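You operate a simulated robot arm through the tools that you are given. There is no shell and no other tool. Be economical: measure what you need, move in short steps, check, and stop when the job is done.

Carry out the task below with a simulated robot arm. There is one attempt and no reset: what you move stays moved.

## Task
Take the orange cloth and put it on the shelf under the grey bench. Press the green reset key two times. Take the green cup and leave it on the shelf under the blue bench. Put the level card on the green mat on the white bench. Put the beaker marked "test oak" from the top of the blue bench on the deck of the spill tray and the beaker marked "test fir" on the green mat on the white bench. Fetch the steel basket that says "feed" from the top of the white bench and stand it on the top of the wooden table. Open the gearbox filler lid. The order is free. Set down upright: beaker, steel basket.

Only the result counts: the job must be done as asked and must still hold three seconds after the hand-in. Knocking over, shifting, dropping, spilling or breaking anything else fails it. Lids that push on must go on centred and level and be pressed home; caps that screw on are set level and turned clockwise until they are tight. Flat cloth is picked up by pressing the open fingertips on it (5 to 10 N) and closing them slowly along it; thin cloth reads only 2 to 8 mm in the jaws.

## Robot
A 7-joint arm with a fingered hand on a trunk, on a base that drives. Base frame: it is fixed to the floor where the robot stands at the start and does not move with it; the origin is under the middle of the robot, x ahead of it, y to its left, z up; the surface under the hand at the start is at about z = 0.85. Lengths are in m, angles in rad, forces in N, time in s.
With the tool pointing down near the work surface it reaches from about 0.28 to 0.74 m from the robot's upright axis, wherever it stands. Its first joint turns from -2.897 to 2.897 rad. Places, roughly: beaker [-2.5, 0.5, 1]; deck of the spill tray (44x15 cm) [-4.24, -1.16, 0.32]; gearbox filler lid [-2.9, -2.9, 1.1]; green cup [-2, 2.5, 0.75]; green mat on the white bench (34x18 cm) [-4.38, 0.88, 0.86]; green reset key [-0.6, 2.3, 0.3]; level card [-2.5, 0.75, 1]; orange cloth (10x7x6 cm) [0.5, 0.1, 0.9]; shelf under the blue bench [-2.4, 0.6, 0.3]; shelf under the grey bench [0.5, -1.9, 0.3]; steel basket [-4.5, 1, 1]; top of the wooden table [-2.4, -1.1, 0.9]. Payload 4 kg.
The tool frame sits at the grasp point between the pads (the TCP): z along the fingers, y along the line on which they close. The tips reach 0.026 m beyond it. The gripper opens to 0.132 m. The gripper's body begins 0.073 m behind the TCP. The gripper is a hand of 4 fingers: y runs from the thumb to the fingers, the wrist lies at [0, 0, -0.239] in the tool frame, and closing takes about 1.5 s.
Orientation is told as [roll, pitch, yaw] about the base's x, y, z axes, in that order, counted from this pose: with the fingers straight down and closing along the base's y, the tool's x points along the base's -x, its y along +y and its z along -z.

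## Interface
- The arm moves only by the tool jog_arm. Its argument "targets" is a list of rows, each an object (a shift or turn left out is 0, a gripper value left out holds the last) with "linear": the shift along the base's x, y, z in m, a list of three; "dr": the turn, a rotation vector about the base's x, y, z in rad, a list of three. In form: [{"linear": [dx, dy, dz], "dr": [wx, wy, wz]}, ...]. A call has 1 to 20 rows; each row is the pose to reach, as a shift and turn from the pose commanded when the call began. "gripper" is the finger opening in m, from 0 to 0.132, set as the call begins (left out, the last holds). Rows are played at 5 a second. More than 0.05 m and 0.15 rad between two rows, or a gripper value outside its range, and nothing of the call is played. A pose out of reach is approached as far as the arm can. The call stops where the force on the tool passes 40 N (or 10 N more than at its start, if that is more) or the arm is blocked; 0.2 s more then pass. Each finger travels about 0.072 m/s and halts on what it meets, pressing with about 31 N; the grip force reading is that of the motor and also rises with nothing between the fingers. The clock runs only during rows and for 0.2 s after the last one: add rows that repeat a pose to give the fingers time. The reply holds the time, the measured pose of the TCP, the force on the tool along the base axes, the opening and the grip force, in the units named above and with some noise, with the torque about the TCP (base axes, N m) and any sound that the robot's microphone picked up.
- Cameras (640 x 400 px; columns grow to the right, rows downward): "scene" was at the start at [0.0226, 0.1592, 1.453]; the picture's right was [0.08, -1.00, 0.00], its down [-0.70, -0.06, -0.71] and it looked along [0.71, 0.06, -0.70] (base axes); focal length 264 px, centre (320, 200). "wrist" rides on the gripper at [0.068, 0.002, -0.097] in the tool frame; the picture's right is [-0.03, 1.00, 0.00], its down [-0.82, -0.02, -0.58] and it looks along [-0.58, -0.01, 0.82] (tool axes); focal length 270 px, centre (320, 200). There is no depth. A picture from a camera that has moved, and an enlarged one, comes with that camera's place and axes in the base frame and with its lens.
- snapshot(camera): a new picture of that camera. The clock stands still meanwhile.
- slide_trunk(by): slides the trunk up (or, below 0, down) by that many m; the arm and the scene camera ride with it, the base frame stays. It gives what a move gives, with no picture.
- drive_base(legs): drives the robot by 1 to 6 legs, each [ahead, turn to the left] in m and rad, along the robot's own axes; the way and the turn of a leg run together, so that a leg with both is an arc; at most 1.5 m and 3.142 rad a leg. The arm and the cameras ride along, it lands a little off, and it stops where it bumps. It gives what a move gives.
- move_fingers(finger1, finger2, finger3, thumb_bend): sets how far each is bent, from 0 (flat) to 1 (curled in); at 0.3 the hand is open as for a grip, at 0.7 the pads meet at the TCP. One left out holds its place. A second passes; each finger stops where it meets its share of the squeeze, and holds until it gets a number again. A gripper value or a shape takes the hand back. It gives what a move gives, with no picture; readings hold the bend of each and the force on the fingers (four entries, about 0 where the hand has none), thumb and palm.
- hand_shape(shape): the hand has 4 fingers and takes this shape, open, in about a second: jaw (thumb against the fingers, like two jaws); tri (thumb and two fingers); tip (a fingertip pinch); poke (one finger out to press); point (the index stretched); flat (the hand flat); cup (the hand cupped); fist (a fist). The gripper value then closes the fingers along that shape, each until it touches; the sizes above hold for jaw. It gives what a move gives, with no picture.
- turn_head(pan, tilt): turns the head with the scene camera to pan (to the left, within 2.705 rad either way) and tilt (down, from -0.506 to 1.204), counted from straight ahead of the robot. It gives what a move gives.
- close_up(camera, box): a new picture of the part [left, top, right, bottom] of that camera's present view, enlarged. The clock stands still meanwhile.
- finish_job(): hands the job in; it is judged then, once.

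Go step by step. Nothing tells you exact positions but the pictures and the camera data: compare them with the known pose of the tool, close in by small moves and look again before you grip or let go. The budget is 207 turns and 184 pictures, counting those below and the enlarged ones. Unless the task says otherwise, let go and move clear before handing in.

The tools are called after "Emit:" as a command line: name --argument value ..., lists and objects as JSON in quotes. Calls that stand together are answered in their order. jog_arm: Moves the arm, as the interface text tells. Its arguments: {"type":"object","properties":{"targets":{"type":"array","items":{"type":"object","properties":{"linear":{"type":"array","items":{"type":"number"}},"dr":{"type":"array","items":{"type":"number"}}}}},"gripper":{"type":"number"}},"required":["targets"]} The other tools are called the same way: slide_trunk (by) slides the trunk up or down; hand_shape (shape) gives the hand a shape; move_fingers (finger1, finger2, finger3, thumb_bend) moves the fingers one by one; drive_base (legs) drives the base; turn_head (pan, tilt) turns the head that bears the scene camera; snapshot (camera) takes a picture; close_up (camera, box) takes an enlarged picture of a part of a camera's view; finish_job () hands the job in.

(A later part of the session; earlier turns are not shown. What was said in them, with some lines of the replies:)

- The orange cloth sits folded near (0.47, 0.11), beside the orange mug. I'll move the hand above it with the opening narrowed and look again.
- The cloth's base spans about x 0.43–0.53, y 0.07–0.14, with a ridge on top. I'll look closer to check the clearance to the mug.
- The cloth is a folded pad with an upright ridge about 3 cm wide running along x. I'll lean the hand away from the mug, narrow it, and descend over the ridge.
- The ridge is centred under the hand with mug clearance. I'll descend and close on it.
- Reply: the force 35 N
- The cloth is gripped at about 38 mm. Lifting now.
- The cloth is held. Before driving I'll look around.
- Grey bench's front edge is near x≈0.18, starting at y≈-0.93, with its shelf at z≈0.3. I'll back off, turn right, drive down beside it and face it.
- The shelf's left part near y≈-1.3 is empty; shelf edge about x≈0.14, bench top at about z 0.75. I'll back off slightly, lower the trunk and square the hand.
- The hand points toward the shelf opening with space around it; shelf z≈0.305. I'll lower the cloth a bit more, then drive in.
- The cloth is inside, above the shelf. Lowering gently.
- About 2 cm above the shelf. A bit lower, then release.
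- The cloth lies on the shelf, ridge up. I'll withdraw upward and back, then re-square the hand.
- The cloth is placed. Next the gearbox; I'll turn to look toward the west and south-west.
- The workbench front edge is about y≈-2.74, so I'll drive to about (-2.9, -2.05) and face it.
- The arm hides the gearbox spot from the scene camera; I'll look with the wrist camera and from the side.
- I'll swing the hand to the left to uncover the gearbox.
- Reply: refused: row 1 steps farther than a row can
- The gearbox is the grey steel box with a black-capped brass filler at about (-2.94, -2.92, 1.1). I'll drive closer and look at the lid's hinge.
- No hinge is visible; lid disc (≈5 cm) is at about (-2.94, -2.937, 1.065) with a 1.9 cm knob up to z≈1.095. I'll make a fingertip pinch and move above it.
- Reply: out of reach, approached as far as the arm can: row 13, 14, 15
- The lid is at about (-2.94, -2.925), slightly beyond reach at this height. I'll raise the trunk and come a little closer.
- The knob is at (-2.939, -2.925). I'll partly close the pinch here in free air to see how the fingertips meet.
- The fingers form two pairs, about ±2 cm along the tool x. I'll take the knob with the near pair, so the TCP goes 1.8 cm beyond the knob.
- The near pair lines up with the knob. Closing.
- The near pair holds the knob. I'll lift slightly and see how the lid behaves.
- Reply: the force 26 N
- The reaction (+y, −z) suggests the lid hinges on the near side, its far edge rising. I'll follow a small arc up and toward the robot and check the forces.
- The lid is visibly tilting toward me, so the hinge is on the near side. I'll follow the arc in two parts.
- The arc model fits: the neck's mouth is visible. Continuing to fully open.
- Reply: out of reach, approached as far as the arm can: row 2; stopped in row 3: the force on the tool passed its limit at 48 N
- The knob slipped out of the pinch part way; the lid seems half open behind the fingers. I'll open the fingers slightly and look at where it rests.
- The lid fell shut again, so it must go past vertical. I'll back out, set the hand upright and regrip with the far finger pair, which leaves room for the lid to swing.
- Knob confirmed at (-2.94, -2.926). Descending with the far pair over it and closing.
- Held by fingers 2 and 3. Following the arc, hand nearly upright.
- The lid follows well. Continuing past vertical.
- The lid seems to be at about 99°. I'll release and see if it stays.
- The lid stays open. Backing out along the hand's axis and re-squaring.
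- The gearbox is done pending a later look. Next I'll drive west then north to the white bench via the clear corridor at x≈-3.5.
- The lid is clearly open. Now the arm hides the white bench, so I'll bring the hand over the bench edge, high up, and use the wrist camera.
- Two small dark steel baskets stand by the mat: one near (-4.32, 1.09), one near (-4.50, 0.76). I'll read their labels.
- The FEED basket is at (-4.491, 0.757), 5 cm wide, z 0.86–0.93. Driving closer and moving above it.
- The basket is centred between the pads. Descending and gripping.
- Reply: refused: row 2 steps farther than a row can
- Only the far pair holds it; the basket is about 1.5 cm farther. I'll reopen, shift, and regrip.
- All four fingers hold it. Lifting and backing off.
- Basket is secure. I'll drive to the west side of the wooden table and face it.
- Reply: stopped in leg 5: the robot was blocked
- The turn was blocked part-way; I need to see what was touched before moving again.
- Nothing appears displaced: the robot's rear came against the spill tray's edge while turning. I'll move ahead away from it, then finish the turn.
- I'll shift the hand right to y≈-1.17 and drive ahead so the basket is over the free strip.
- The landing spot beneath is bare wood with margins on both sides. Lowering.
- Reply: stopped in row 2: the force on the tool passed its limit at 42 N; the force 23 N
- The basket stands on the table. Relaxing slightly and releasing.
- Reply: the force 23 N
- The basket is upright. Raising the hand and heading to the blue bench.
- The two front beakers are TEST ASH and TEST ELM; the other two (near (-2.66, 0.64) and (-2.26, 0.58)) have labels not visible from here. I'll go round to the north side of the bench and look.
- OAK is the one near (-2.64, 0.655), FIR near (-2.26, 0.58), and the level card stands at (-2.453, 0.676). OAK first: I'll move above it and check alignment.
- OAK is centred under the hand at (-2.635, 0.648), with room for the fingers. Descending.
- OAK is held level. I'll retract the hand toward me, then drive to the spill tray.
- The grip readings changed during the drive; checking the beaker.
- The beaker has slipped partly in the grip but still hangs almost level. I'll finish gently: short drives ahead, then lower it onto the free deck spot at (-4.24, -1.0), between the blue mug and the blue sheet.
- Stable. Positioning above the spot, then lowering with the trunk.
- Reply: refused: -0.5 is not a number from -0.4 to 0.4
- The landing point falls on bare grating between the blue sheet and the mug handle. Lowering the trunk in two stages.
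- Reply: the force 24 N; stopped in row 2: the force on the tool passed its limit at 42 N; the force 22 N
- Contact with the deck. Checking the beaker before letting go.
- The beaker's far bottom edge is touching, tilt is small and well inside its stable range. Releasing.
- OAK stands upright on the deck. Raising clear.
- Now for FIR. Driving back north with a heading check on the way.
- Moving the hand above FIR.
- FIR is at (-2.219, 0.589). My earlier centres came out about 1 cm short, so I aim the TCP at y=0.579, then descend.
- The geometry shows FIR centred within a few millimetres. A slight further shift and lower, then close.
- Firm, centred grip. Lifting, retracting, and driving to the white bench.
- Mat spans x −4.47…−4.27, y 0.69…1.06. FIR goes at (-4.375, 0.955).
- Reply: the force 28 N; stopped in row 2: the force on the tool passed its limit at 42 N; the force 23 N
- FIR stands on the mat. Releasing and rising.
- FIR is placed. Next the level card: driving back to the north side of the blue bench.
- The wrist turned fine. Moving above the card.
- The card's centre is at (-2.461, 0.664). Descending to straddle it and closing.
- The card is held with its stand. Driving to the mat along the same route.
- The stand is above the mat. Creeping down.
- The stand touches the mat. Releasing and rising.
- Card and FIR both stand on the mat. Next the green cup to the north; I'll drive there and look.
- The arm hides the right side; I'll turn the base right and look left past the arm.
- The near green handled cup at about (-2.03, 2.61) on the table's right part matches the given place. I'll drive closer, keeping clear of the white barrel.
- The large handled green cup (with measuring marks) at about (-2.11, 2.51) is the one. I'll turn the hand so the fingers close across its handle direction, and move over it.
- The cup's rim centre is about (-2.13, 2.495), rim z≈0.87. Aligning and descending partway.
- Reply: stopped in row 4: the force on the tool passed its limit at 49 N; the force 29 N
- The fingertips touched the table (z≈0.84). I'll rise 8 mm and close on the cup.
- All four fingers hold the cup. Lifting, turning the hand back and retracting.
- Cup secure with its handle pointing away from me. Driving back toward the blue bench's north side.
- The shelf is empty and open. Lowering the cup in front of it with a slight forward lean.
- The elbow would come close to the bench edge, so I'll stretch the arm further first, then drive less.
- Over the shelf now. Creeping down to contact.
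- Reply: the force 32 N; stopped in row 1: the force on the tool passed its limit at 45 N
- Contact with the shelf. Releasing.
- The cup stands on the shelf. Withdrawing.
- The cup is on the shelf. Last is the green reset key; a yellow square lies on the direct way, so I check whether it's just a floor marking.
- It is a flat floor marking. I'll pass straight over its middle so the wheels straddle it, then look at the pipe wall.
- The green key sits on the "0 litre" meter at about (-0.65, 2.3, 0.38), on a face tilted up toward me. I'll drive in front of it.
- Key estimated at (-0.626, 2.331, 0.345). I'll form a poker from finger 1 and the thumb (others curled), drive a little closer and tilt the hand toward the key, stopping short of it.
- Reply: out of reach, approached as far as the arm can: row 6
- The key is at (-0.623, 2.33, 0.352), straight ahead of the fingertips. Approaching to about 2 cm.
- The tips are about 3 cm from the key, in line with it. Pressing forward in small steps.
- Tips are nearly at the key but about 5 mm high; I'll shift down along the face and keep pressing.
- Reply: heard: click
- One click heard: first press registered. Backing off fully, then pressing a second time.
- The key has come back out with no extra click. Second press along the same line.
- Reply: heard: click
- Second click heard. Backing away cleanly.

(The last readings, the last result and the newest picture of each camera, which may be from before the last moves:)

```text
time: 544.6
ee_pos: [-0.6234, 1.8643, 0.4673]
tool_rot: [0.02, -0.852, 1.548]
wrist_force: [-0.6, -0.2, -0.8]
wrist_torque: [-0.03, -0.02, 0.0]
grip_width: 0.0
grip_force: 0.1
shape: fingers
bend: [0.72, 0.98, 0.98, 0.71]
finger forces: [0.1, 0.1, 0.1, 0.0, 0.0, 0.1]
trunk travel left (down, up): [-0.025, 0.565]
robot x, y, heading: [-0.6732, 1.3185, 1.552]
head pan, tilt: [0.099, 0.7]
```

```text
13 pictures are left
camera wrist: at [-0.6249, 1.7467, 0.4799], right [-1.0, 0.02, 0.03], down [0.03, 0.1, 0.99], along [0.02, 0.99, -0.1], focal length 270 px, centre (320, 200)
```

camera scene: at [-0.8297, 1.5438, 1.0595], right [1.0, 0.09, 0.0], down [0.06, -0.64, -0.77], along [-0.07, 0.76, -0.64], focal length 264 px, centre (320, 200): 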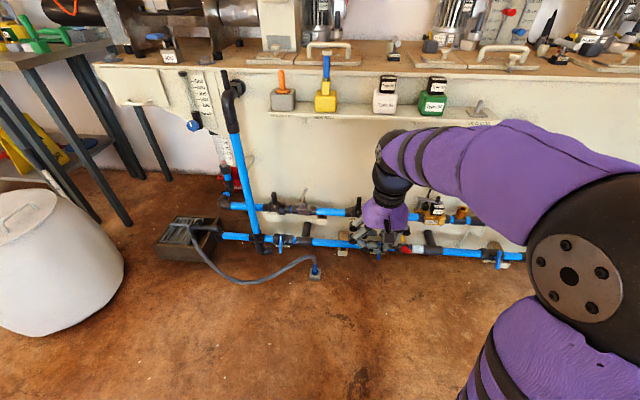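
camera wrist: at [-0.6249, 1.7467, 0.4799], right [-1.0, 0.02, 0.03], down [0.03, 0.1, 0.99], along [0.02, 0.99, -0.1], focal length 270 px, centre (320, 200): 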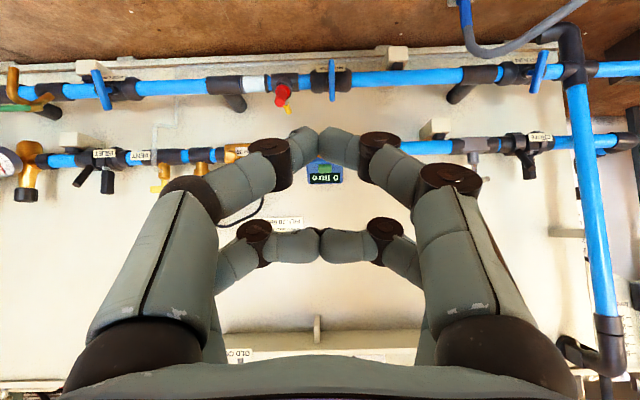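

Both presses have clicked and the hand is clear; every part of the job has been done and checked in the pictures, so I hand it in.

Emit:
finish_job

```text
The job is handed in.
```

I did every item on the list and handed the job in; I don't have the result of the judging.

- **Orange cloth:** on the shelf under the grey bench.
- **Reset key:** pressed twice, with one click heard each time.
- **Green cup:** on the shelf under the blue bench. There were three green vessels on that table. I took the large handled cup because its position best matched the one you gave.
- **Level card:** standing on the green mat.
- **Beakers:** "test oak" stands upright on the spill tray deck and "test fir" stands upright on the mat. The oak beaker slipped a little in the grip on the way; I saw no spill.
- **Feed basket:** upright on the wooden table.
- **Gearbox filler lid:** open. It dropped shut on the first try and stayed open on the second.

While I carried the basket, a turn was blocked. I took it that the robot's rear had caught the spill tray edge, and nothing looked displaced afterwards.
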